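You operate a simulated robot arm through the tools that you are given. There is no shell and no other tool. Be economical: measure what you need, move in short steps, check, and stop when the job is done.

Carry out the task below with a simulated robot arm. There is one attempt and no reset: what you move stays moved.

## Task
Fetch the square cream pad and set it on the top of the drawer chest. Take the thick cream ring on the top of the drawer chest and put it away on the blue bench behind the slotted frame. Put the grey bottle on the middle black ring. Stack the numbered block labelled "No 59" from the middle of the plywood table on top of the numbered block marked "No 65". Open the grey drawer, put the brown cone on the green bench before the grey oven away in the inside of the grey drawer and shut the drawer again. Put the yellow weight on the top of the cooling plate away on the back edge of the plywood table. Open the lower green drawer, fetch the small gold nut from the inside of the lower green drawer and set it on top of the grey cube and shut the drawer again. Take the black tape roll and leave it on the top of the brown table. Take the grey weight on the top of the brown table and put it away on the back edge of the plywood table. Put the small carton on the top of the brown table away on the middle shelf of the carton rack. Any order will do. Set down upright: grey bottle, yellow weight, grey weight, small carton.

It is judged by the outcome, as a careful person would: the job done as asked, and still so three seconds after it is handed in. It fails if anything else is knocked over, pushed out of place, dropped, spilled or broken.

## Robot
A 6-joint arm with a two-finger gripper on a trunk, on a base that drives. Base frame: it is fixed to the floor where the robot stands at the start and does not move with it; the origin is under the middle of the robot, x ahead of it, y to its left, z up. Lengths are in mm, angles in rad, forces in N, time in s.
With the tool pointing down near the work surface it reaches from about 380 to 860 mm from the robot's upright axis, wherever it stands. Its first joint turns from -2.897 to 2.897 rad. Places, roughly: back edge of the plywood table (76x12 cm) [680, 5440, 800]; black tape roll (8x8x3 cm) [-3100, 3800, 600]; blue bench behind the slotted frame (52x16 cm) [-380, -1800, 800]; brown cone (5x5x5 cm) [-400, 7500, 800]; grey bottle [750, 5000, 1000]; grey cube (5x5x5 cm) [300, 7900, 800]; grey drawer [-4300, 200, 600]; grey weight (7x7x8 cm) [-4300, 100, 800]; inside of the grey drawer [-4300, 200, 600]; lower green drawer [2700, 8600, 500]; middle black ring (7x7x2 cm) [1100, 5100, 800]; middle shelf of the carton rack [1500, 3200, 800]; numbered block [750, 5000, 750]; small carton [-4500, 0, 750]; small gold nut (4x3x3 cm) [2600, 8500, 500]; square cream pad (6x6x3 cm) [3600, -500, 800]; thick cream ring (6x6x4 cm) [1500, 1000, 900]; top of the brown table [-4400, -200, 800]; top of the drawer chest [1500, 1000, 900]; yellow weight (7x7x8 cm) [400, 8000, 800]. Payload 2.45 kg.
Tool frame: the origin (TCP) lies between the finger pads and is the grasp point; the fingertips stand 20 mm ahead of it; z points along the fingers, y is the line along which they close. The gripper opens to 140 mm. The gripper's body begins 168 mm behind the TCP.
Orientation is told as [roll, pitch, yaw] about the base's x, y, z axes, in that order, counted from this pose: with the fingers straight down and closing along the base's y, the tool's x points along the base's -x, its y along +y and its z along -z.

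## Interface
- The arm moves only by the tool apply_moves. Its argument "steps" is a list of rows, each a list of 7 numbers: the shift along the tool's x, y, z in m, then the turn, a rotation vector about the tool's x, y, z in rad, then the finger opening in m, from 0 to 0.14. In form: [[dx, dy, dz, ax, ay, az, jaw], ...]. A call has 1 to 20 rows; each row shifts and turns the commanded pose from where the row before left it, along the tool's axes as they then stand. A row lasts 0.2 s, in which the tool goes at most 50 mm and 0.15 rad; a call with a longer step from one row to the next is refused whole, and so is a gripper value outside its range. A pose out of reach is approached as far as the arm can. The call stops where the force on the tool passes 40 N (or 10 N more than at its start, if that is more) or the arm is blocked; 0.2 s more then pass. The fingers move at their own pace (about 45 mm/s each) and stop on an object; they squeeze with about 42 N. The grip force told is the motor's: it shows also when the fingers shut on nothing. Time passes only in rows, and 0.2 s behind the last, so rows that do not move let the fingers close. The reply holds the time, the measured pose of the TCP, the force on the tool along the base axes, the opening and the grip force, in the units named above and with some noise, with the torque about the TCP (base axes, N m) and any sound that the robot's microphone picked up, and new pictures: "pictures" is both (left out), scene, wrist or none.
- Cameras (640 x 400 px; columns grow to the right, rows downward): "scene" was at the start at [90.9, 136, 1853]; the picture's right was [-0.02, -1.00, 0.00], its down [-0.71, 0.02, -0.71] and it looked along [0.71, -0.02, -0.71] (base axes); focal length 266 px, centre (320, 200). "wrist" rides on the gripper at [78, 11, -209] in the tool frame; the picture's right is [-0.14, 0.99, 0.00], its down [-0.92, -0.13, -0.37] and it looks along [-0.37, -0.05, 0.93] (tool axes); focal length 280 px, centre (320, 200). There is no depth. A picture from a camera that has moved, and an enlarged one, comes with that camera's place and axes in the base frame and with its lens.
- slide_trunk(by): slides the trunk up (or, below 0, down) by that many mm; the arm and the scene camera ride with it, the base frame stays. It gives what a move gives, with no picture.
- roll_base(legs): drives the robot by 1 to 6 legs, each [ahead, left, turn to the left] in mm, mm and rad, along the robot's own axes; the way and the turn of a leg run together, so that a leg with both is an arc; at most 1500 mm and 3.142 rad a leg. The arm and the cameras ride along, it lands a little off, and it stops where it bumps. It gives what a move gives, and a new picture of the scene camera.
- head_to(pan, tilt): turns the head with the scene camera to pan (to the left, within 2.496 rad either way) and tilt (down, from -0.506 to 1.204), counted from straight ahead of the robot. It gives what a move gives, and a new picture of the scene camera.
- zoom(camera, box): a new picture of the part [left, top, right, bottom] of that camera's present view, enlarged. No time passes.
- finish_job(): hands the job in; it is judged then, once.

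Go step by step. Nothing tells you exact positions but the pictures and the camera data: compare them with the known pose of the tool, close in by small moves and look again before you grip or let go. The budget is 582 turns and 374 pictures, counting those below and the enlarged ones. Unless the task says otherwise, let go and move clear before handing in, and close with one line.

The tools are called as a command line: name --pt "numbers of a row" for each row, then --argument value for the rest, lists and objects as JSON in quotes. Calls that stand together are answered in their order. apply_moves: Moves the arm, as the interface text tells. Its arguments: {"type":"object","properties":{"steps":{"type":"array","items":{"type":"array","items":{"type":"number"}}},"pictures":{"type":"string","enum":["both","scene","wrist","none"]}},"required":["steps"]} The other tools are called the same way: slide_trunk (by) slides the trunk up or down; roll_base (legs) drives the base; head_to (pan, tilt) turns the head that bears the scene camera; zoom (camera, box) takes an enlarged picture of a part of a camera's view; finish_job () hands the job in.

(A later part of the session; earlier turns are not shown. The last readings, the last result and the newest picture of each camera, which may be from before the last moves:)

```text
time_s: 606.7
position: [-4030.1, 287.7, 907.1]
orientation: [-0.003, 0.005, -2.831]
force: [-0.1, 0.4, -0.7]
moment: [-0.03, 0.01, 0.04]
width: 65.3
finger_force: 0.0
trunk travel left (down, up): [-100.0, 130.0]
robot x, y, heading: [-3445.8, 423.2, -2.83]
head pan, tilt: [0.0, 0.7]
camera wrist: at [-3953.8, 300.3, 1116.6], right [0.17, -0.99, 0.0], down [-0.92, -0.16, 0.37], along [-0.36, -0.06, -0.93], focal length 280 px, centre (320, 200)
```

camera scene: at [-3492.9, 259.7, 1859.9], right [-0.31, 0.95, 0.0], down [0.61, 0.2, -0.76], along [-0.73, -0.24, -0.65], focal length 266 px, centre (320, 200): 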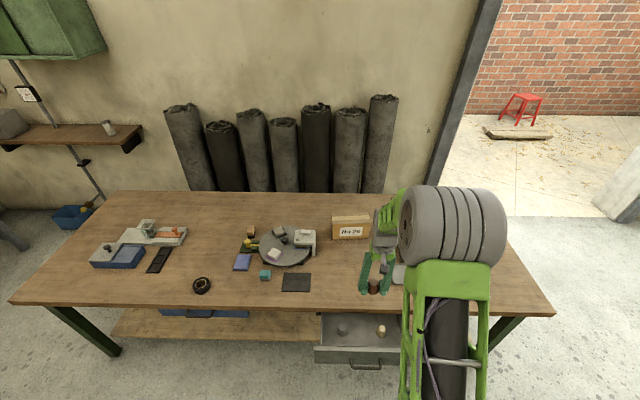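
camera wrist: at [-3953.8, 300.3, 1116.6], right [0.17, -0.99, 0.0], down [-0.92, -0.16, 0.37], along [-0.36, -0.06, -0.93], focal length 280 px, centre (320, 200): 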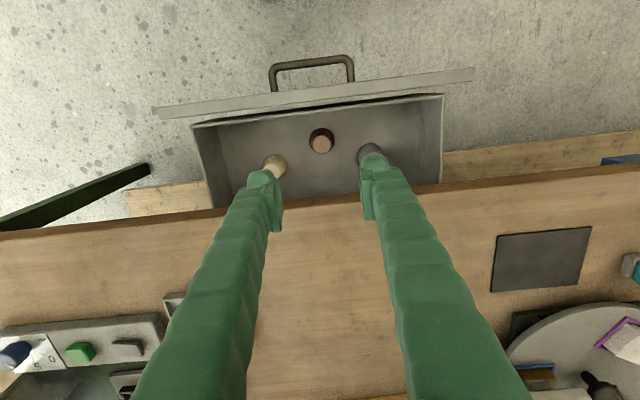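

Cone stands in the drawer. Now I back off, tilt the closed gripper forward and push the drawer shut.

roll_base --legs '[[-440, 0, 0]]'

slide_trunk --by -70

apply_moves --pt "0 0 0 0 -0.143 0 0.0" --pt "0 0 0 0 -0.143 0 0.0" --pt "0 0 0 0 -0.143 0 0.0" --pt "0 0 0 0 -0.143 0 0.0" --pt "0 0 0 0 -0.143 0 0.0" --pt "0 0 0 0 -0.143 0 0.0" --pt "0 0 0 0 -0.142 0 0.0" --pt "0.0328 0 0.021 0 0 0 0.0" --pt "0.0328 0 0.021 0 0 0 0.0" --pt "0.0328 0 0.021 0 0 0 0.0" --pt "0.0328 0 0.021 0 0 0 0.0" --pt "0.0328 0 0.021 0 0 0 0.0" --pictures "both"

```text
time_s: 609.4
position: [-3610.3, 427.7, 905.1]
orientation: [0.0, 0.005, -2.84]
force: [-0.7, 0.1, 0.3]
moment: [0.01, 0.03, 0.02]
width: 64.7
finger_force: 0.1
trunk travel left (down, up): [-100.0, 130.0]
robot x, y, heading: [-3018.1, 559.2, -2.838]
head pan, tilt: [0.0, 0.7]
camera scene: at [-3069.3, 395.7, 1860.1], right [-0.3, 0.95, 0.0], down [0.61, 0.19, -0.77], along [-0.73, -0.23, -0.64], focal length 266 px, centre (320, 200)
```

scene: 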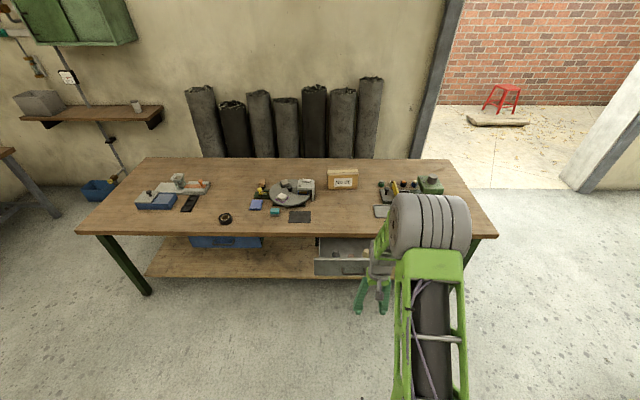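

```text
time_s: 610.5
position: [-3610.9, 427.3, 837.1]
orientation: [0.0, 0.002, -2.84]
force: [0.3, -0.2, 0.4]
moment: [-0.04, 0.03, -0.02]
width: 64.9
finger_force: 0.1
trunk travel left (down, up): [-30.0, 200.0]
robot x, y, heading: [-3016.8, 556.2, -2.834]
head pan, tilt: [0.0, 0.7]
```

```text
time_s: 613.1
position: [-3608.2, 429.9, 641.5]
orientation: [0.0, -0.998, -2.841]
force: [-0.2, -0.3, -0.6]
moment: [-0.01, 0.01, 0.01]
width: 0.0
finger_force: 29.8
out of reach, approached as far as the arm can: row 2
trunk travel left (down, up): [-30.0, 200.0]
robot x, y, heading: [-3022.6, 563.2, -2.833]
head pan, tilt: [0.0, 0.7]
camera scene: at [-3070.0, 395.5, 1790.0], right [-0.3, 0.95, 0.0], down [0.61, 0.19, -0.76], along [-0.73, -0.23, -0.64], focal length 266 px, centre (320, 200)
camera wrist: at [-3397.9, 483.1, 689.8], right [0.22, -0.97, 0.12], down [-0.22, 0.07, 0.97], along [-0.95, -0.24, -0.2], focal length 280 px, centre (320, 200)
```

scene: 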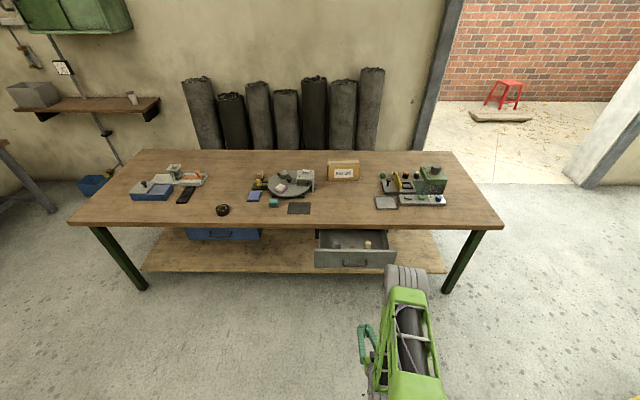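
wrist: 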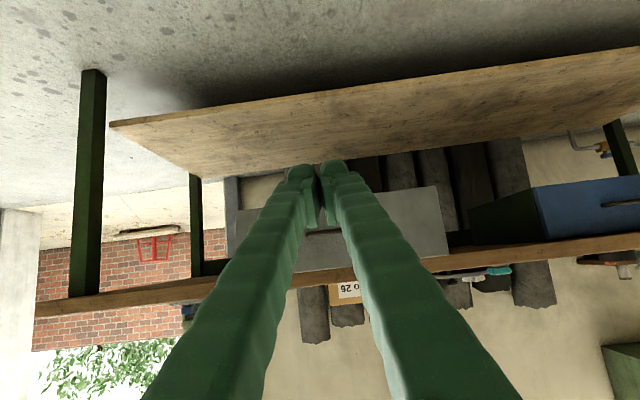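

apply_moves --pt "0 -0.04 0 0 0 0 0.0" --pt "0 -0.04 0 0 0 0 0.0" --pictures "none"

roll_base --legs '[[310, 0, 0]]'

apply_moves --pt "0 0 0 0 0 0 0.0" --pictures "wrist"

```text
time_s: 613.7
position: [-3630.8, 504.5, 641.1]
orientation: [0.002, -0.997, -2.841]
force: [-0.4, -0.2, 0.2]
moment: [-0.01, -0.01, 0.03]
width: 0.0
finger_force: 29.2
trunk travel left (down, up): [-30.0, 200.0]
robot x, y, heading: [-3017.9, 559.3, -2.837]
head pan, tilt: [0.0, 0.7]
```

```text
time_s: 615.8
position: [-3926.0, 406.8, 642.2]
orientation: [-0.001, -0.995, -2.835]
force: [0.5, 0.2, 0.3]
moment: [0.0, 0.0, -0.01]
width: 0.0
finger_force: 29.7
trunk travel left (down, up): [-30.0, 200.0]
robot x, y, heading: [-3312.4, 464.9, -2.835]
head pan, tilt: [0.0, 0.7]
camera scene: at [-3364.4, 302.0, 1790.0], right [-0.3, 0.95, 0.0], down [0.61, 0.2, -0.76], along [-0.73, -0.23, -0.64], focal length 266 px, centre (320, 200)
```

scene: 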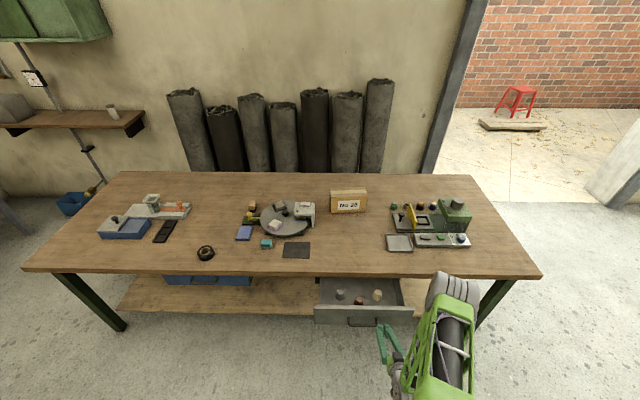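

```text
time_s: 616.2
position: [-3924.7, 408.5, 642.5]
orientation: [0.0, -0.997, -2.836]
force: [0.0, 0.3, -0.1]
moment: [0.02, 0.0, 0.01]
width: 0.0
finger_force: 29.1
trunk travel left (down, up): [-30.0, 200.0]
robot x, y, heading: [-3315.0, 465.6, -2.838]
head pan, tilt: [0.0, 0.7]
camera wrist: at [-3714.9, 463.2, 690.4], right [0.23, -0.97, 0.12], down [-0.22, 0.06, 0.97], along [-0.95, -0.25, -0.2], focal length 280 px, centre (320, 200)
```

wrist: 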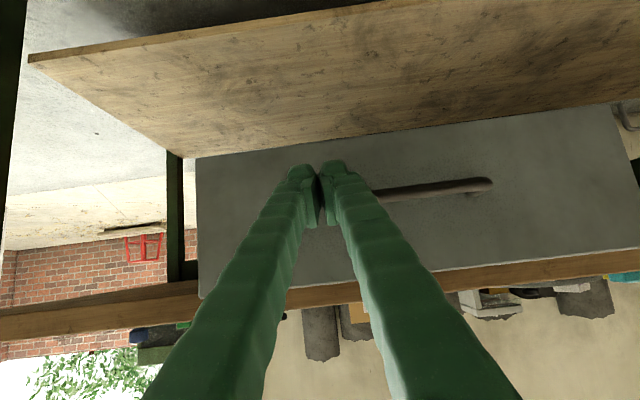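

roll_base --legs '[[170, 0, 0]]'

apply_moves --pt "-0.0054 0 0.0084 0 0 0 0.0" --pt "-0.0054 0 0.0084 0 0 0 0.0" --pt "-0.0054 0 0.0084 0 0 0 0.0" --pt "-0.0054 0 0.0084 0 0 0 0.0" --pt "-0.0054 0 0.0084 0 0 0 0.0" --pt "-0.0054 0 0.0084 0 0 0 0.0" --pt "-0.0054 0 0.0084 0 0 0 0.0" --pt "-0.0054 0 0.0084 0 0 0 0.0" --pictures "wrist"

```text
time_s: 617.7
position: [-4090.3, 354.0, 641.2]
orientation: [0.002, -0.994, -2.837]
force: [-0.6, 0.4, -0.9]
moment: [0.0, -0.01, -0.02]
width: 0.0
finger_force: 29.4
trunk travel left (down, up): [-30.0, 200.0]
robot x, y, heading: [-3482.3, 415.2, -2.832]
head pan, tilt: [0.0, 0.7]
camera scene: at [-3529.7, 249.4, 1790.0], right [-0.3, 0.95, 0.0], down [0.61, 0.2, -0.76], along [-0.73, -0.23, -0.64], focal length 266 px, centre (320, 200)
```

scene: 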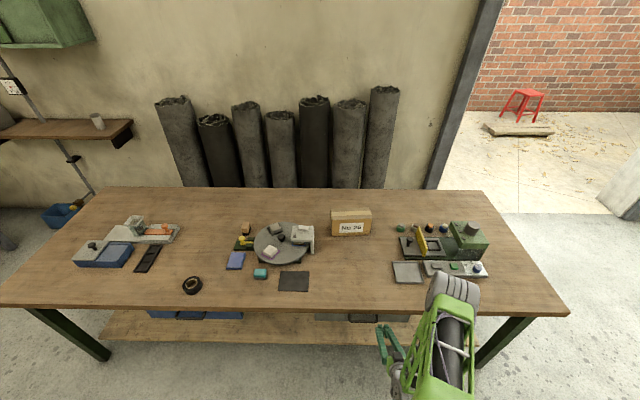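

```text
time_s: 618.4
position: [-4108.4, 349.8, 641.7]
orientation: [0.009, -0.991, -2.849]
force: [18.8, 6.1, 21.5]
moment: [-0.72, 0.32, 0.42]
width: 0.0
finger_force: 29.0
trunk travel left (down, up): [-30.0, 200.0]
robot x, y, heading: [-3477.4, 410.1, -2.837]
head pan, tilt: [0.0, 0.7]
stopped in row 3: the force on the tool passed its limit at 53 N (the readings are from after the stop); the commanded pose is now the measured one
camera wrist: at [-3896.8, 404.6, 691.3], right [0.22, -0.97, 0.12], down [-0.23, 0.07, 0.97], along [-0.95, -0.24, -0.2], focal length 280 px, centre (320, 200)
```

wrist: 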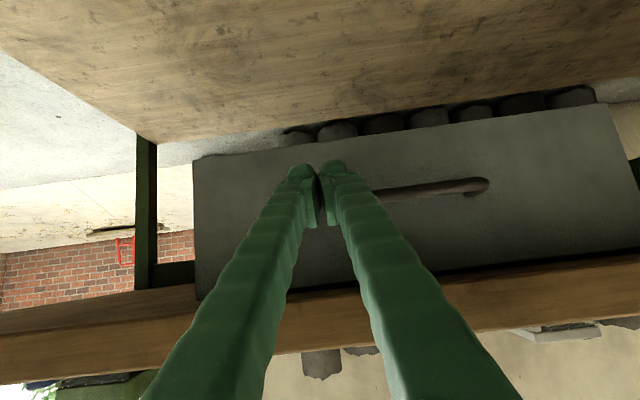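

zoom --camera "scene" --box '[280, 270, 440, 370]'

```text
4.00 times, centred on (360, 320) of scene
camera zoom: at [-3525.0, 250.7, 1790.6], right [-0.3, 0.95, 0.0], down [0.61, 0.19, -0.77], along [-0.73, -0.23, -0.64], focal length 1065 px, centre (160, -280)
```

zoom: 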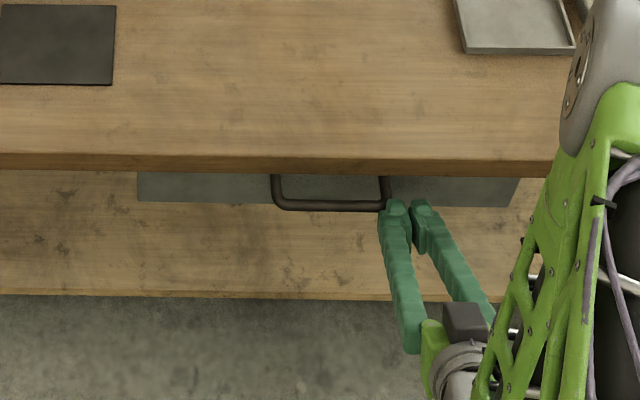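

apply_moves --pt "-0.0027 0 0.0042 0 0 0 0.0" --pt "-0.0027 0 0.0042 0 0 0 0.0" --pt "-0.0027 0 0.0042 0 0 0 0.0" --pt "-0.0027 0 0.0042 0 0 0 0.0" --pictures "none"

zoom --camera "scene" --box '[280, 270, 440, 370]'

```text
time_s: 618.7
position: [-4107.3, 349.9, 640.7]
orientation: [0.011, -0.992, -2.852]
force: [15.1, 4.6, 19.9]
moment: [-0.57, 0.24, 0.38]
width: 0.0
finger_force: 29.4
trunk travel left (down, up): [-30.0, 200.0]
robot x, y, heading: [-3482.2, 412.1, -2.84]
head pan, tilt: [0.0, 0.7]
stopped in row 1: the force on the tool passed its limit at 48 N (the readings are from after the stop); the commanded pose is now the measured one
```

```text
4.00 times, centred on (360, 320) of scene
camera zoom: at [-3525.4, 250.7, 1790.3], right [-0.3, 0.95, 0.0], down [0.61, 0.19, -0.77], along [-0.73, -0.23, -0.64], focal length 1065 px, centre (160, -280)
```

zoom: 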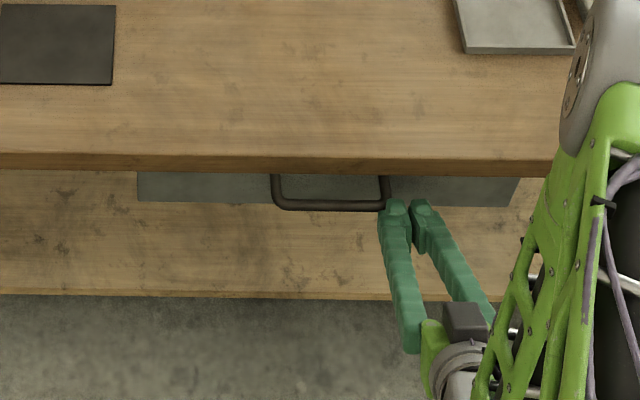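

roll_base --legs '[[-300, 0, 0]]'

zoom --camera "scene" --box '[140, 190, 460, 390]'

```text
time_s: 620.8
position: [-3820.2, 441.7, 640.6]
orientation: [0.011, -0.989, -2.852]
force: [0.0, 0.4, -0.4]
moment: [-0.02, 0.0, 0.01]
width: 0.0
finger_force: 29.5
trunk travel left (down, up): [-30.0, 200.0]
robot x, y, heading: [-3192.3, 504.0, -2.838]
head pan, tilt: [0.0, 0.7]
camera scene: at [-3241.3, 340.7, 1790.1], right [-0.3, 0.95, 0.0], down [0.61, 0.19, -0.77], along [-0.73, -0.23, -0.64], focal length 266 px, centre (320, 200)
```

scene: 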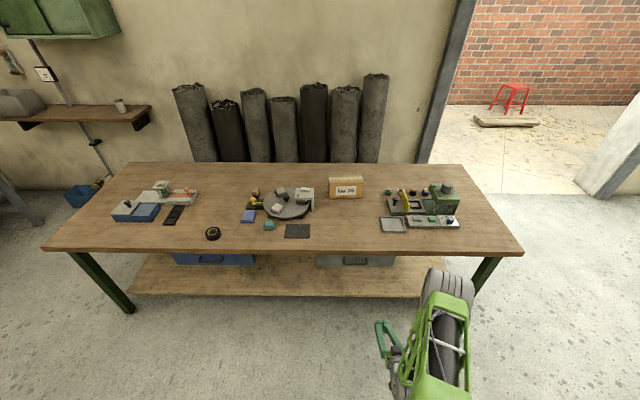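

```text
2.00 times, centred on (300, 290) of scene
camera zoom: at [-3241.3, 340.7, 1790.1], right [-0.3, 0.95, 0.0], down [0.61, 0.19, -0.77], along [-0.73, -0.23, -0.64], focal length 533 px, centre (360, 20)
```

zoom: 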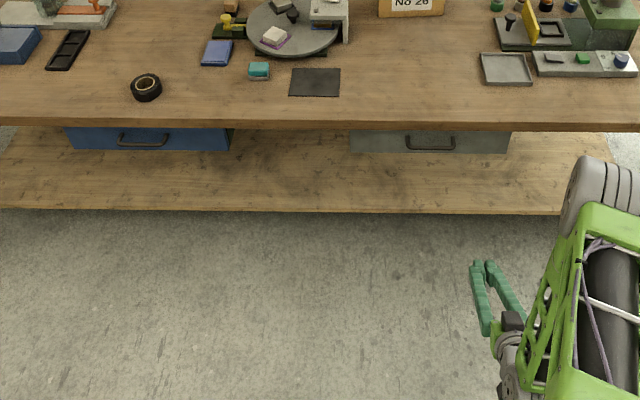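

The grey drawer is shut. Next the small carton "No 26": restore the tool, approach and look closer.

apply_moves --pt "-0.0328 0 -0.021 0 0 0 0.1" --pt "-0.0328 0 -0.021 0 0 0 0.1" --pt "-0.0328 0 -0.021 0 0 0 0.1" --pt "-0.0328 0 -0.021 0 0 0 0.1" --pt "-0.0328 0 -0.021 0 0 0 0.1" --pt "-0.0328 0 -0.021 0 0 0 0.1" --pt "-0.0328 0 -0.021 0 0 0 0.1" --pt "0 0 0 0.01 0.142 0 0.1" --pt "0 0 0 0 0.142 0 0.1" --pt "0 0 0 0 0.142 0 0.1" --pt "0 0 0 0 0.142 0 0.1" --pt "0 0 0 0 0.142 0 0.1" --pt "0 0 0 0 0.142 0 0.1" --pt "0 0 0 0 0.138 0 0.1" --pictures "none"

slide_trunk --by 100

zoom --camera "scene" --box '[290, 150, 450, 250]'

```text
time_s: 623.8
position: [-3816.8, 417.7, 901.4]
orientation: [0.14, -0.141, -2.91]
force: [1.5, 6.2, -1.2]
moment: [-0.99, 0.31, 0.18]
width: 99.9
finger_force: 0.0
out of reach, approached as far as the arm can: row 12, 13, 14
trunk travel left (down, up): [-30.0, 200.0]
robot x, y, heading: [-3191.7, 507.3, -2.838]
head pan, tilt: [0.0, 0.7]
```

```text
time_s: 625.1
position: [-3813.8, 430.4, 1000.2]
orientation: [0.093, -0.128, -2.837]
force: [-1.5, 0.1, -0.2]
moment: [0.02, 0.01, -0.01]
width: 99.9
finger_force: 0.1
trunk travel left (down, up): [-130.0, 100.0]
robot x, y, heading: [-3193.6, 504.4, -2.838]
head pan, tilt: [0.0, 0.7]
```

```text
4.00 times, centred on (370, 200) of scene
camera zoom: at [-3241.7, 340.6, 1889.9], right [-0.3, 0.95, 0.0], down [0.61, 0.19, -0.76], along [-0.73, -0.23, -0.64], focal length 1065 px, centre (120, 200)
```

zoom: 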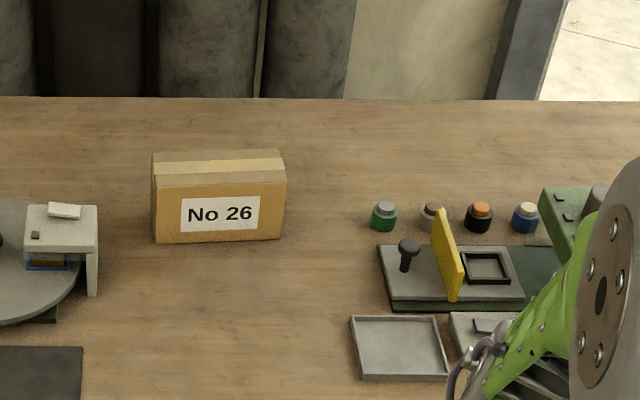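

apply_moves --pt "0 0.045 0 0.093 0.064 0 0.1" --pt "0 0.045 0 0 0.064 0 0.1" --pt "0.0 0.045 0 0 0 0 0.12" --pictures "none"

apply_moves --pt "0 0 0 0 0 -0.143 0.12" --pt "0 0 0 0 0 -0.143 0.12" --pt "0 0 0 0 0 -0.143 0.12" --pt "0 0 0 0 0 -0.143 0.12" --pt "0 0 0 0 0 -0.143 0.12" --pt "0 0 0 0 0 -0.143 0.12" --pt "0 0 0 0 0 -0.143 0.12" --pt "0 0 0 0 0 -0.143 0.12" --pt "0 0 0 0 0 -0.143 0.12" --pt "0 0 0 0 0 -0.143 0.12" --pt "0 0 0 0 0 -0.141 0.12" --pictures "none"

apply_moves --pt "0 0 0 0 -0.143 0 0.12" --pt "0 0 0 0 -0.143 0 0.12" --pt "0 0 0 0 -0.143 0 0.12" --pt "0 0 0 0 -0.143 0 0.12" --pt "0 0 0 0 -0.143 0 0.12" --pt "0 0 0 0 -0.143 0 0.12" --pt "0 0 0 0 -0.142 0 0.12" --pictures "both"

```text
time_s: 625.9
position: [-3757.5, 330.4, 987.8]
orientation: [0.113, -0.075, -2.83]
force: [0.2, 0.2, -0.6]
moment: [0.02, 0.05, 0.0]
width: 119.9
finger_force: 0.1
out of reach, approached as far as the arm can: row 1, 2, 3
trunk travel left (down, up): [-130.0, 100.0]
robot x, y, heading: [-3192.9, 505.0, -2.839]
head pan, tilt: [0.0, 0.7]
```

```text
time_s: 628.3
position: [-3741.3, 337.4, 967.3]
orientation: [-0.069, -0.096, -1.251]
force: [-1.0, -0.3, -0.6]
moment: [0.04, 0.04, 0.0]
width: 120.1
finger_force: 0.0
out of reach, approached as far as the arm can: row 1, 2, 3, 4, 5
trunk travel left (down, up): [-130.0, 100.0]
robot x, y, heading: [-3191.4, 506.8, -2.838]
head pan, tilt: [0.0, 0.7]
```

```text
time_s: 629.9
position: [-3742.2, 338.2, 968.2]
orientation: [-0.134, -1.087, -1.138]
force: [0.0, 0.0, -0.4]
moment: [0.01, -0.05, 0.03]
width: 120.2
finger_force: 0.1
trunk travel left (down, up): [-130.0, 100.0]
robot x, y, heading: [-3191.8, 502.7, -2.837]
head pan, tilt: [0.0, 0.7]
camera scene: at [-3242.1, 341.0, 1890.0], right [-0.3, 0.95, 0.0], down [0.61, 0.19, -0.76], along [-0.73, -0.23, -0.64], focal length 266 px, centre (320, 200)
camera wrist: at [-3799.1, 552.0, 995.6], right [0.97, 0.25, 0.06], down [-0.03, -0.12, 0.99], along [0.25, -0.96, -0.1], focal length 280 px, centre (320, 200)
```

scene: 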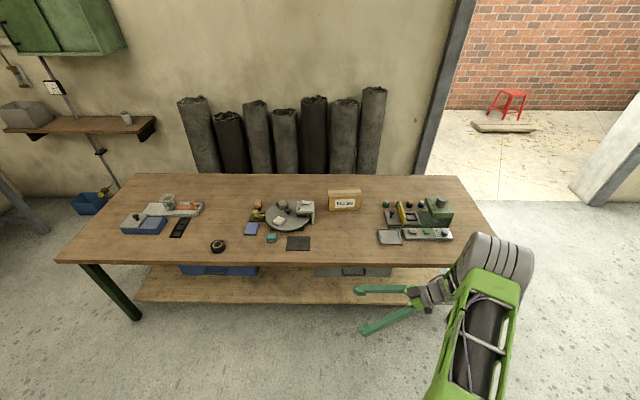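
wrist: 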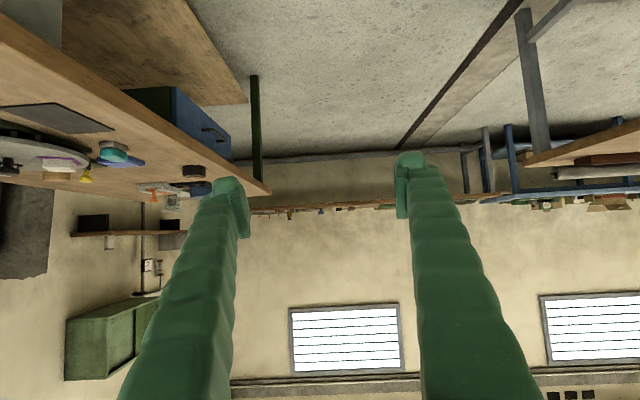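

apply_moves --pt "0 0 0 -0.035 0 0.05 0.12" --pictures "none"

roll_base --legs '[[0, -198, 0], [560, 0, 0]]'

apply_moves --pt "0 0 0 0 0 0 0.12" --pictures "wrist"

```text
time_s: 630.3
position: [-3741.6, 336.6, 968.4]
orientation: [-0.003, -1.086, -1.249]
force: [-0.6, 0.7, -0.4]
moment: [0.0, 0.03, -0.01]
width: 120.1
finger_force: 0.0
trunk travel left (down, up): [-130.0, 100.0]
robot x, y, heading: [-3191.3, 503.3, -2.836]
head pan, tilt: [0.0, 0.7]
```

```text
time_s: 635.5
position: [-4335.2, 356.0, 967.6]
orientation: [-0.003, -1.085, -1.25]
force: [0.3, -0.2, 0.2]
moment: [-0.03, -0.01, 0.01]
width: 120.1
finger_force: 0.1
trunk travel left (down, up): [-130.0, 100.0]
robot x, y, heading: [-3787.9, 521.3, -2.836]
head pan, tilt: [0.0, 0.7]
camera scene: at [-3835.1, 359.0, 1890.0], right [-0.3, 0.95, 0.0], down [0.62, 0.19, -0.76], along [-0.73, -0.23, -0.64], focal length 266 px, centre (320, 200)
```

scene: 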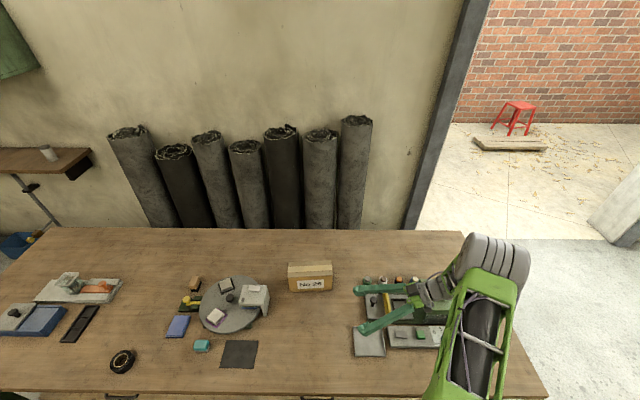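

```text
time_s: 635.9
position: [-4334.9, 355.6, 967.4]
orientation: [-0.004, -1.085, -1.249]
force: [0.2, 0.0, -0.1]
moment: [0.02, -0.02, -0.04]
width: 119.9
finger_force: 0.0
trunk travel left (down, up): [-130.0, 100.0]
robot x, y, heading: [-3782.2, 524.5, -2.842]
head pan, tilt: [0.0, 0.7]
camera wrist: at [-4394.7, 569.8, 997.0], right [0.96, 0.25, 0.12], down [-0.09, -0.14, 0.99], along [0.26, -0.96, -0.11], focal length 280 px, centre (320, 200)
```

wrist: 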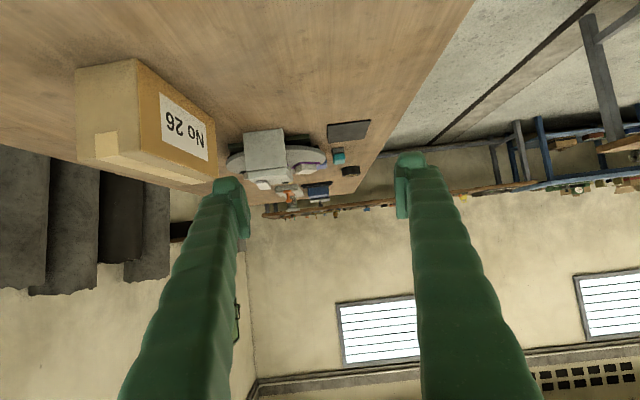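

zoom --camera "scene" --box '[260, 240, 388, 320]'

```text
5.00 times, centred on (324, 280) of scene
camera zoom: at [-3834.6, 359.2, 1890.0], right [-0.3, 0.95, 0.0], down [0.61, 0.19, -0.76], along [-0.73, -0.23, -0.64], focal length 1332 px, centre (300, -200)
```

zoom: 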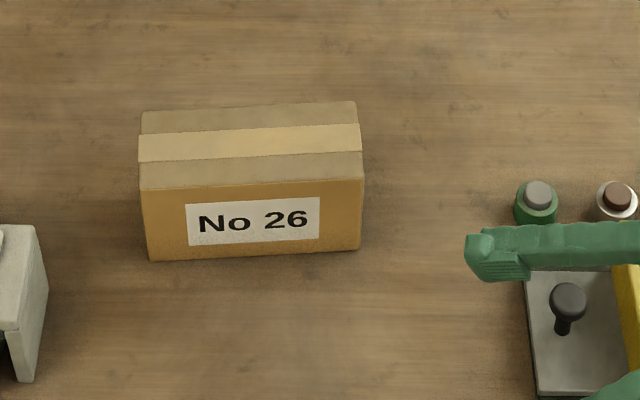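

roll_base --legs '[[30, 0, 0]]'

apply_moves --pt "-0.002 -0.045 0.004 0 0 0 0.12" --pt "-0.002 -0.045 0.004 0 0 0 0.12" --pt "-0.002 -0.045 0.004 0 0 0 0.12" --pt "-0.002 -0.045 0.004 0 0 0 0.12" --pt "-0.002 -0.045 0.004 0 0 0 0.12" --pictures "wrist"

```text
time_s: 636.7
position: [-4364.9, 345.7, 967.4]
orientation: [-0.002, -1.086, -1.251]
force: [-0.5, 0.2, 0.0]
moment: [-0.01, -0.03, 0.01]
width: 119.7
finger_force: 0.1
trunk travel left (down, up): [-130.0, 100.0]
robot x, y, heading: [-3812.9, 511.6, -2.839]
head pan, tilt: [0.0, 0.7]
camera scene: at [-3864.8, 349.8, 1889.9], right [-0.3, 0.95, 0.0], down [0.62, 0.19, -0.76], along [-0.73, -0.23, -0.65], focal length 266 px, centre (320, 200)
```

scene: 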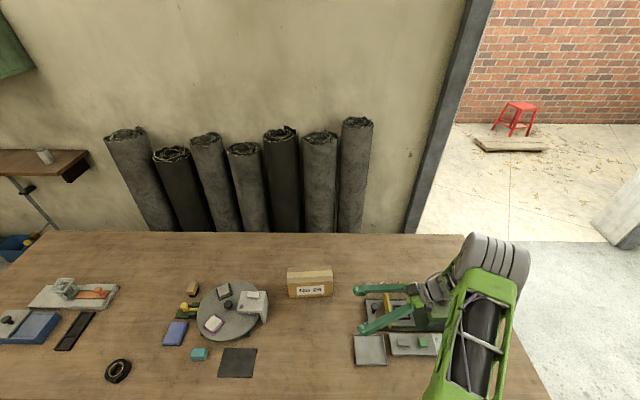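

```text
time_s: 637.9
position: [-4570.1, 252.1, 966.7]
orientation: [0.015, -1.092, -1.268]
force: [-5.2, 0.5, 8.5]
moment: [1.45, 0.09, 0.86]
width: 120.1
finger_force: 0.1
trunk travel left (down, up): [-130.0, 100.0]
robot x, y, heading: [-3813.5, 516.0, -2.836]
head pan, tilt: [0.0, 0.7]
camera wrist: at [-4629.6, 465.9, 994.3], right [0.96, 0.25, 0.13], down [-0.1, -0.14, 0.99], along [0.26, -0.96, -0.11], focal length 280 px, centre (320, 200)
```

wrist: 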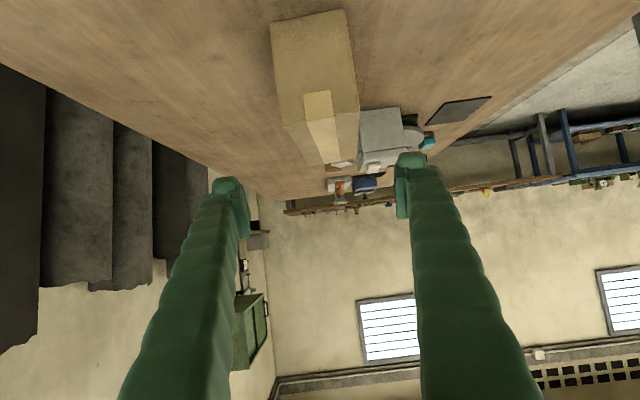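

zoom --camera "scene" --box '[260, 200, 580, 400]'

```text
2.00 times, centred on (420, 300) of scene
camera zoom: at [-3866.2, 349.6, 1889.5], right [-0.3, 0.95, 0.0], down [0.62, 0.19, -0.76], along [-0.73, -0.23, -0.65], focal length 533 px, centre (120, 0)
```

zoom: 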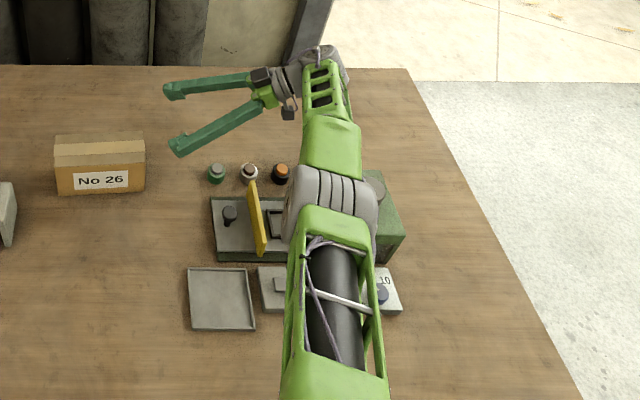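

slide_trunk --by 80

zoom --camera "scene" --box '[340, 240, 500, 340]'

```text
time_s: 639.1
position: [-4569.5, 253.2, 1048.1]
orientation: [0.0, -1.085, -1.249]
force: [-0.4, 0.2, 0.3]
moment: [0.0, -0.02, 0.01]
width: 120.1
finger_force: 0.1
trunk travel left (down, up): [-210.0, 20.0]
robot x, y, heading: [-3815.3, 516.6, -2.839]
head pan, tilt: [0.0, 0.7]
```

```text
4.00 times, centred on (420, 290) of scene
camera zoom: at [-3863.3, 350.2, 1969.9], right [-0.3, 0.95, 0.0], down [0.61, 0.19, -0.76], along [-0.73, -0.23, -0.64], focal length 1065 px, centre (-80, -160)
```

zoom: 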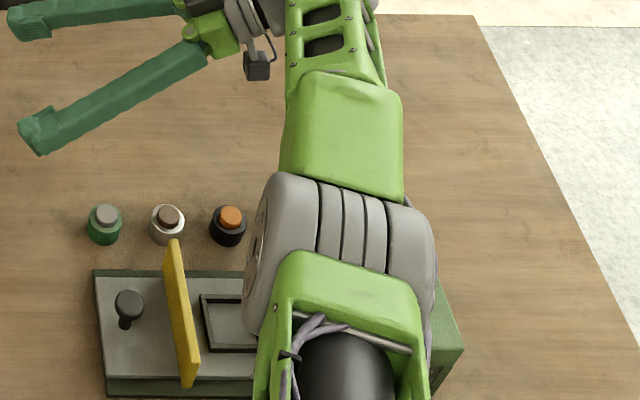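

My elbow lightly touched the green device there, so a side grasp is unsafe. I'll instead pick the carton from above, set it down turned 90° at the table front, and re-grasp it from the end.

roll_base --legs '[[-150, 0, 0], [0, 190, 0]]'

apply_moves --pt "0 0 0 0 0.143 0 0.12" --pt "0 0 0 0 0.143 0 0.12" --pt "0 0 0 0 0.143 0 0.12" --pt "0 0 0 0 0.143 0 0.12" --pt "0 0 0 0 0.143 0 0.12" --pt "0 0 0 0 0.143 0 0.12" --pt "0 0 0 0 0.143 0 0.12" --pt "0 0 0 0 0.084 0 0.12" --pictures "both"

```text
time_s: 642.3
position: [-4367.8, 116.7, 1047.4]
orientation: [-0.005, -1.084, -1.244]
force: [0.4, -0.5, -0.3]
moment: [0.03, 0.02, -0.01]
width: 119.9
finger_force: 0.0
trunk travel left (down, up): [-210.0, 20.0]
robot x, y, heading: [-3616.9, 381.2, -2.838]
head pan, tilt: [0.0, 0.7]
camera scene: at [-3661.9, 216.5, 1970.0], right [-0.3, 0.95, 0.0], down [0.61, 0.2, -0.76], along [-0.73, -0.23, -0.64], focal length 266 px, centre (320, 200)
```

scene: 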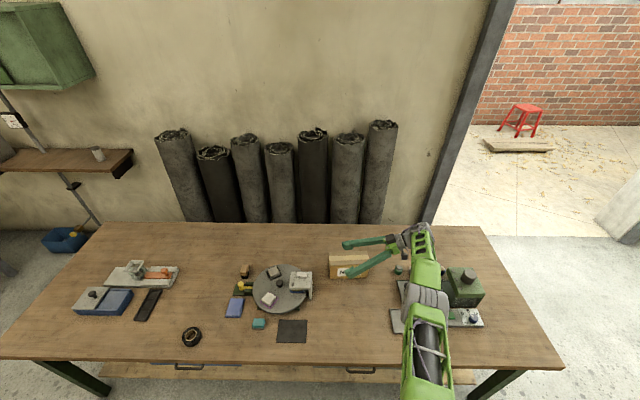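

```text
time_s: 644.1
position: [-4368.8, 115.8, 1048.1]
orientation: [-0.005, -0.235, -1.246]
force: [0.4, 0.4, 1.0]
moment: [0.0, -0.01, -0.02]
width: 119.9
finger_force: 0.1
out of reach, approached as far as the arm can: row 7, 8
trunk travel left (down, up): [-210.0, 20.0]
robot x, y, heading: [-3615.2, 382.2, -2.827]
head pan, tilt: [0.0, 0.7]
camera scene: at [-3661.8, 216.8, 1970.0], right [-0.3, 0.95, 0.0], down [0.61, 0.2, -0.77], along [-0.73, -0.23, -0.64], focal length 266 px, centre (320, 200)
camera wrist: at [-4396.6, 238.1, 1233.8], right [0.98, 0.19, 0.03], down [0.14, -0.81, 0.57], along [0.13, -0.56, -0.82], focal length 280 px, centre (320, 200)
```

scene: 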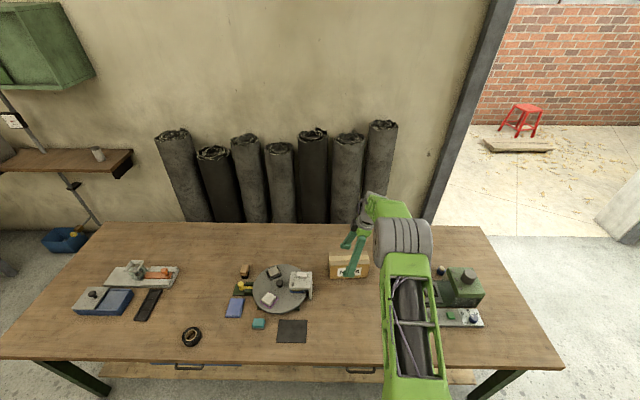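
wrist: 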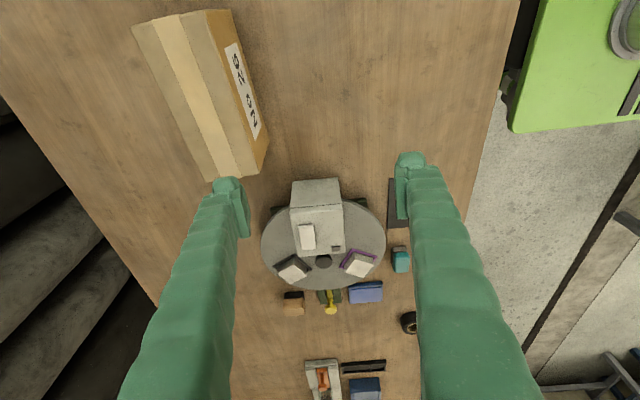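

slide_trunk --by -80

apply_moves --pt "0 0 0 0 0.12 0 0.12" --pt "0 0 0 0 0.115 0 0.12" --pictures "none"

roll_base --legs '[[140, 0, 0]]'

apply_moves --pt "0 0 0 0 0 0 0.13" --pictures "wrist"

```text
time_s: 645.3
position: [-4367.1, 115.5, 969.5]
orientation: [-0.005, -0.236, -1.244]
force: [-0.1, 0.2, -0.2]
moment: [0.0, -0.01, 0.0]
width: 120.2
finger_force: 0.0
trunk travel left (down, up): [-130.0, 100.0]
robot x, y, heading: [-3613.7, 378.2, -2.833]
head pan, tilt: [0.0, 0.7]
```

```text
time_s: 645.9
position: [-4368.1, 116.6, 969.0]
orientation: [-0.004, -0.237, -1.245]
force: [0.9, -0.7, 0.7]
moment: [0.01, 0.02, 0.02]
width: 120.1
finger_force: 0.1
out of reach, approached as far as the arm can: row 1, 2
trunk travel left (down, up): [-130.0, 100.0]
robot x, y, heading: [-3613.7, 378.0, -2.834]
head pan, tilt: [0.0, 0.7]
```

```text
time_s: 647.2
position: [-4504.6, 73.9, 966.2]
orientation: [-0.003, -0.237, -1.251]
force: [0.0, -0.1, 0.2]
moment: [0.0, -0.03, 0.01]
width: 120.1
finger_force: 0.1
trunk travel left (down, up): [-130.0, 100.0]
robot x, y, heading: [-3747.4, 341.6, -2.835]
head pan, tilt: [0.0, 0.7]
camera scene: at [-3799.4, 173.6, 1889.9], right [-0.3, 0.95, 0.0], down [0.61, 0.19, -0.76], along [-0.73, -0.23, -0.65], focal length 266 px, centre (320, 200)
```

scene: 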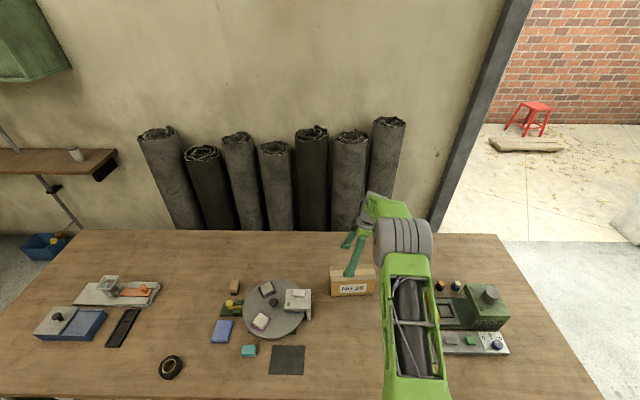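

```text
time_s: 647.6
position: [-4503.7, 73.7, 967.6]
orientation: [-0.006, -0.236, -1.25]
force: [-0.1, -0.5, -0.7]
moment: [0.0, -0.02, 0.01]
width: 130.2
finger_force: 0.2
trunk travel left (down, up): [-130.0, 100.0]
robot x, y, heading: [-3751.5, 342.9, -2.832]
head pan, tilt: [0.0, 0.7]
camera wrist: at [-4532.9, 196.9, 1153.3], right [0.98, 0.19, 0.03], down [0.14, -0.81, 0.57], along [0.13, -0.56, -0.82], focal length 280 px, centre (320, 200)
```

wrist: 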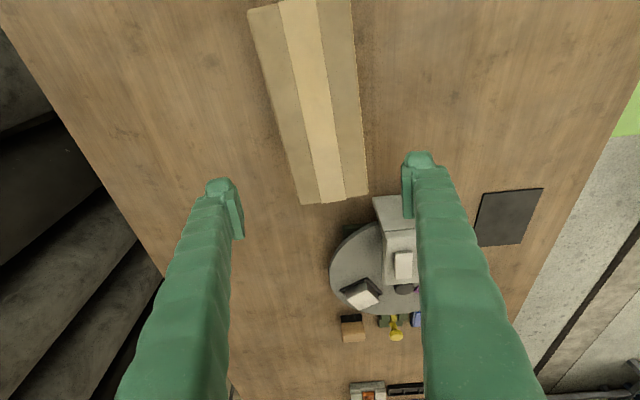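

apply_moves --pt "0.03 -0.006 0 0 0 0 0.13" --pt "0.025 0 0.04 0 0 0 0.13" --pictures "wrist"

```text
time_s: 648.2
position: [-4522.1, 113.7, 915.5]
orientation: [-0.005, -0.237, -1.247]
force: [-0.6, 0.2, 0.4]
moment: [0.0, -0.05, -0.01]
width: 130.0
finger_force: 0.0
trunk travel left (down, up): [-130.0, 100.0]
robot x, y, heading: [-3749.9, 340.6, -2.836]
head pan, tilt: [0.0, 0.7]
camera wrist: at [-4551.0, 237.0, 1100.3], right [0.98, 0.19, 0.03], down [0.14, -0.81, 0.57], along [0.13, -0.56, -0.82], focal length 280 px, centre (320, 200)
```

wrist: 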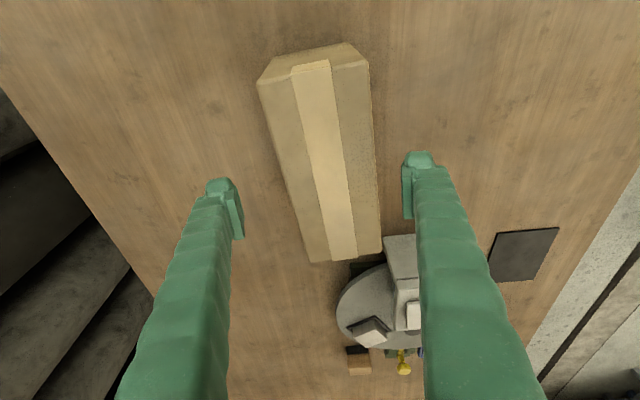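

apply_moves --pt "0 0.012 0.03 0 0 0 0.13" --pt "0 0 0.03 0 0 0 0.13" --pt "0 0 0.015 0 0 0 0.13" --pictures "wrist"

```text
time_s: 649.0
position: [-4506.8, 100.7, 841.8]
orientation: [-0.006, -0.235, -1.248]
force: [0.4, 0.3, 0.2]
moment: [0.01, 0.03, -0.01]
width: 130.0
finger_force: 0.1
trunk travel left (down, up): [-130.0, 100.0]
robot x, y, heading: [-3749.0, 338.3, -2.835]
head pan, tilt: [0.0, 0.7]
camera wrist: at [-4535.8, 224.1, 1027.1], right [0.98, 0.19, 0.03], down [0.14, -0.81, 0.57], along [0.13, -0.56, -0.82], focal length 280 px, centre (320, 200)
```

wrist: 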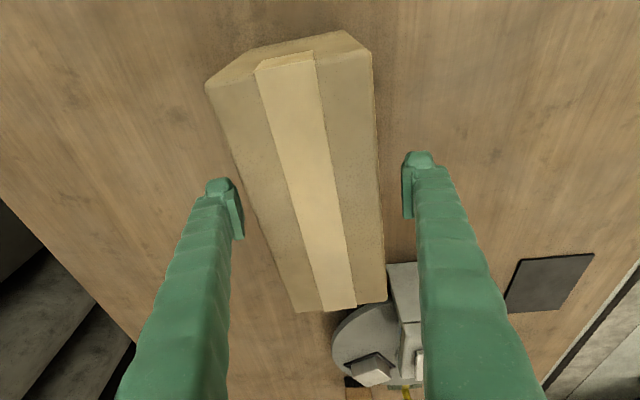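

apply_moves --pt "0 0 0 0 0 -0.06 0.13" --pt "0 0 0 0 0 0 0.1" --pt "0 0 0 0 0 0 0.07" --pt "0 0 0 0 0 0 0.06" --pt "0 0 0 0 0 0 0.06" --pt "0 0 0 0 0 0 0.06" --pictures "none"

apply_moves --pt "0 0 -0.02 0 0 0 0.06" --pt "0 0 -0.04 0 0 0 0.06" --pt "0 0 -0.04 0 0 0 0.06" --pt "0 0 -0.03 0 0 0 0.06" --pictures "both"

```text
time_s: 650.4
position: [-4508.6, 102.1, 843.1]
orientation: [-0.022, -0.237, -1.188]
force: [-3.9, -1.6, 0.4]
moment: [0.11, -0.1, -0.06]
width: 93.0
finger_force: 41.7
trunk travel left (down, up): [-130.0, 100.0]
robot x, y, heading: [-3751.0, 339.5, -2.834]
head pan, tilt: [0.0, 0.7]
```

```text
time_s: 651.4
position: [-4514.9, 131.2, 969.0]
orientation: [-0.021, -0.239, -1.188]
force: [0.3, 0.3, -11.7]
moment: [-0.06, 0.0, -0.04]
width: 92.8
finger_force: 42.1
trunk travel left (down, up): [-130.0, 100.0]
robot x, y, heading: [-3751.8, 338.7, -2.834]
head pan, tilt: [0.0, 0.7]
camera scene: at [-3798.5, 174.2, 1890.1], right [-0.3, 0.95, 0.0], down [0.61, 0.19, -0.76], along [-0.73, -0.23, -0.64], focal length 266 px, centre (320, 200)
camera wrist: at [-4548.0, 253.1, 1154.2], right [0.97, 0.24, 0.01], down [0.19, -0.79, 0.58], along [0.15, -0.56, -0.82], focal length 280 px, centre (320, 200)
```

scene: 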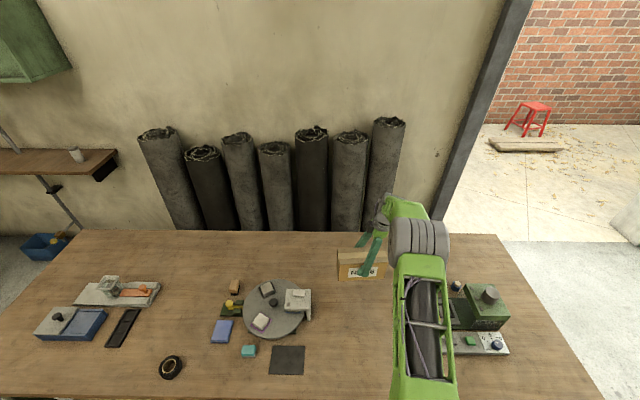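
wrist: 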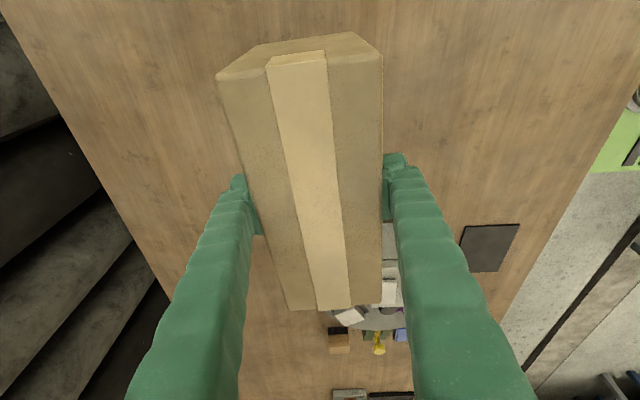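

Carton held (about 1.2 kg). I back off over the free table front and turn it 90°, so its length points away from me.

roll_base --legs '[[-230, 0, 0]]'

apply_moves --pt "0 0 0 0.0324 0 0.1333 0.06" --pt "0 0 0 0.0324 0 0.1333 0.06" --pt "0 0 0 0.0324 0 0.1333 0.06" --pt "0 0 0 0.0324 0 0.1333 0.06" --pt "0 0 0 0.0324 0 0.1333 0.06" --pt "0 0 0 0.0324 0 0.1333 0.06" --pt "0 0 0 0.0324 0 0.1333 0.06" --pt "0 0 0 0.0324 0 0.1333 0.06" --pt "0 0 0 0.0324 0 0.1333 0.06" --pt "0 0 0 0.0324 0 0.1333 0.06" --pt "0 0 0 0.0324 0 0.1333 0.06" --pt "0 0 0 0.0324 0 0.1333 0.06" --pictures "both"

```text
time_s: 653.1
position: [-4296.7, 199.6, 970.5]
orientation: [-0.024, -0.239, -1.187]
force: [0.9, -0.5, -10.3]
moment: [-0.08, 0.0, -0.03]
width: 93.0
finger_force: 41.5
trunk travel left (down, up): [-130.0, 100.0]
robot x, y, heading: [-3528.1, 406.9, -2.835]
head pan, tilt: [0.0, 0.7]
camera scene: at [-3579.7, 243.1, 1890.1], right [-0.3, 0.95, 0.0], down [0.61, 0.19, -0.77], along [-0.73, -0.23, -0.64], focal length 266 px, centre (320, 200)
```

scene: 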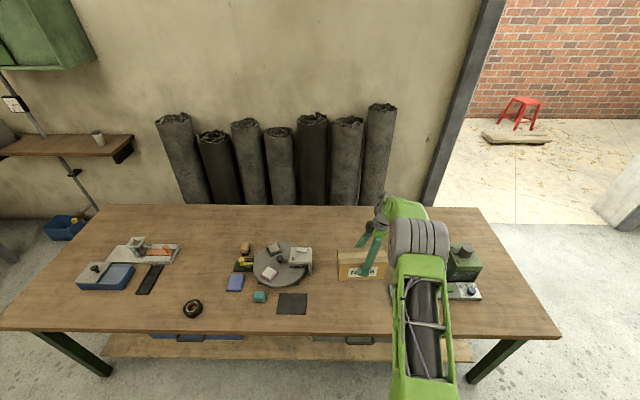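

```text
time_s: 655.8
position: [-4269.1, 227.2, 948.9]
orientation: [0.043, -0.288, -2.774]
force: [0.3, -0.3, -10.5]
moment: [0.01, 0.0, 0.01]
width: 92.8
finger_force: 42.1
out of reach, approached as far as the arm can: row 9, 10, 11, 12
trunk travel left (down, up): [-130.0, 100.0]
robot x, y, heading: [-3532.0, 411.3, -2.834]
head pan, tilt: [0.0, 0.7]
camera scene: at [-3581.3, 242.5, 1890.0], right [-0.3, 0.95, 0.0], down [0.61, 0.19, -0.76], along [-0.73, -0.23, -0.64], focal length 266 px, centre (320, 200)
camera wrist: at [-4143.8, 274.1, 1127.1], right [0.24, -0.97, 0.08], down [-0.78, -0.15, 0.61], along [-0.58, -0.21, -0.79], focal length 280 px, centre (320, 200)
```

scene: 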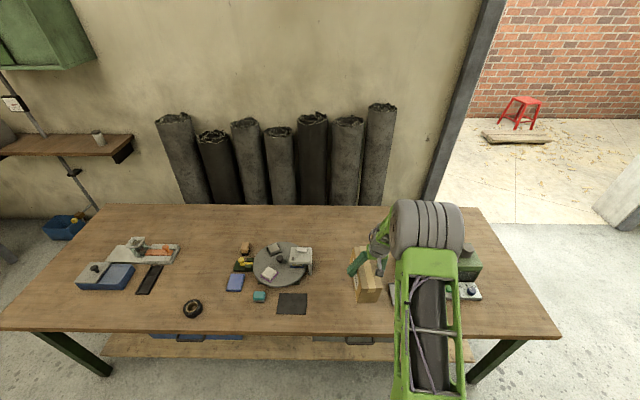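
wrist: 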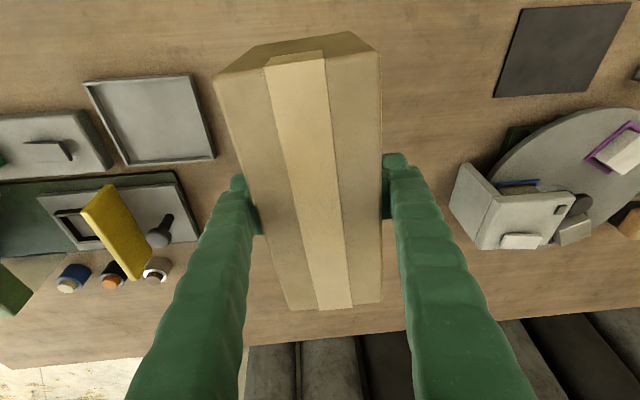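

apply_moves --pt "0.02 0 0 0.064 0.049 0 0.06" --pt "0.01 0 0.02 0 0 0 0.06" --pt "0 0 0.03 0 0 0 0.06" --pictures "none"

```text
time_s: 656.5
position: [-4258.2, 232.5, 891.5]
orientation: [0.034, -0.281, -2.77]
force: [-1.1, -0.1, -9.6]
moment: [0.01, -0.03, -0.01]
width: 92.9
finger_force: 42.4
out of reach, approached as far as the arm can: row 1
trunk travel left (down, up): [-130.0, 100.0]
robot x, y, heading: [-3532.6, 409.8, -2.833]
head pan, tilt: [0.0, 0.7]
```

apply_moves --pt "0.03 0 0 0 0 0 0.06" --pt "0 0 0 0.055 0.042 0 0.06" --pt "0 0 0 0 0 0 0.06" --pictures "wrist"

```text
time_s: 657.4
position: [-4222.3, 250.6, 878.8]
orientation: [0.004, -0.251, -2.768]
force: [0.1, -0.1, -10.6]
moment: [-0.02, 0.0, 0.04]
width: 92.8
finger_force: 42.3
out of reach, approached as far as the arm can: row 2
trunk travel left (down, up): [-130.0, 100.0]
robot x, y, heading: [-3529.3, 408.7, -2.834]
head pan, tilt: [0.0, 0.7]
camera wrist: at [-4100.2, 287.4, 1061.8], right [0.24, -0.97, 0.04], down [-0.79, -0.17, 0.59], along [-0.56, -0.17, -0.81], focal length 280 px, centre (320, 200)
```

wrist: 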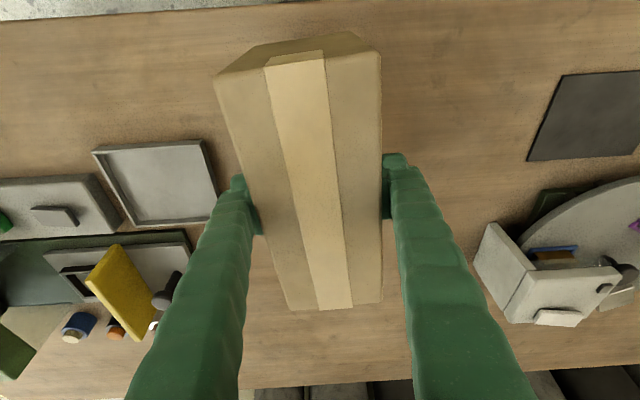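

apply_moves --pt "-0.015 0 0.02 0 0 0 0.06" --pt "0.001 0 0.006 0 0 0 0.06" --pt "0.001 0 0.005 0 0 0 0.06" --pt "0.001 0 0.004 0 0 0 0.06" --pt "0.001 0 0.004 0 0 0 0.06" --pt "0.001 0 0.004 0 0 0 0.06" --pt "0.001 0 0.004 0 0 0 0.06" --pictures "none"

```text
time_s: 658.5
position: [-4227.5, 258.0, 843.1]
orientation: [-0.012, -0.261, -2.768]
force: [7.8, -1.5, 16.7]
moment: [1.07, -0.29, -0.22]
width: 92.6
finger_force: 41.9
out of reach, approached as far as the arm can: row 1, 2, 3, 4
trunk travel left (down, up): [-130.0, 100.0]
robot x, y, heading: [-3529.8, 409.6, -2.832]
head pan, tilt: [0.0, 0.7]
stopped in row 5: the force on the tool passed its limit at 46 N (the readings are from after the stop); the commanded pose is now the measured one
```

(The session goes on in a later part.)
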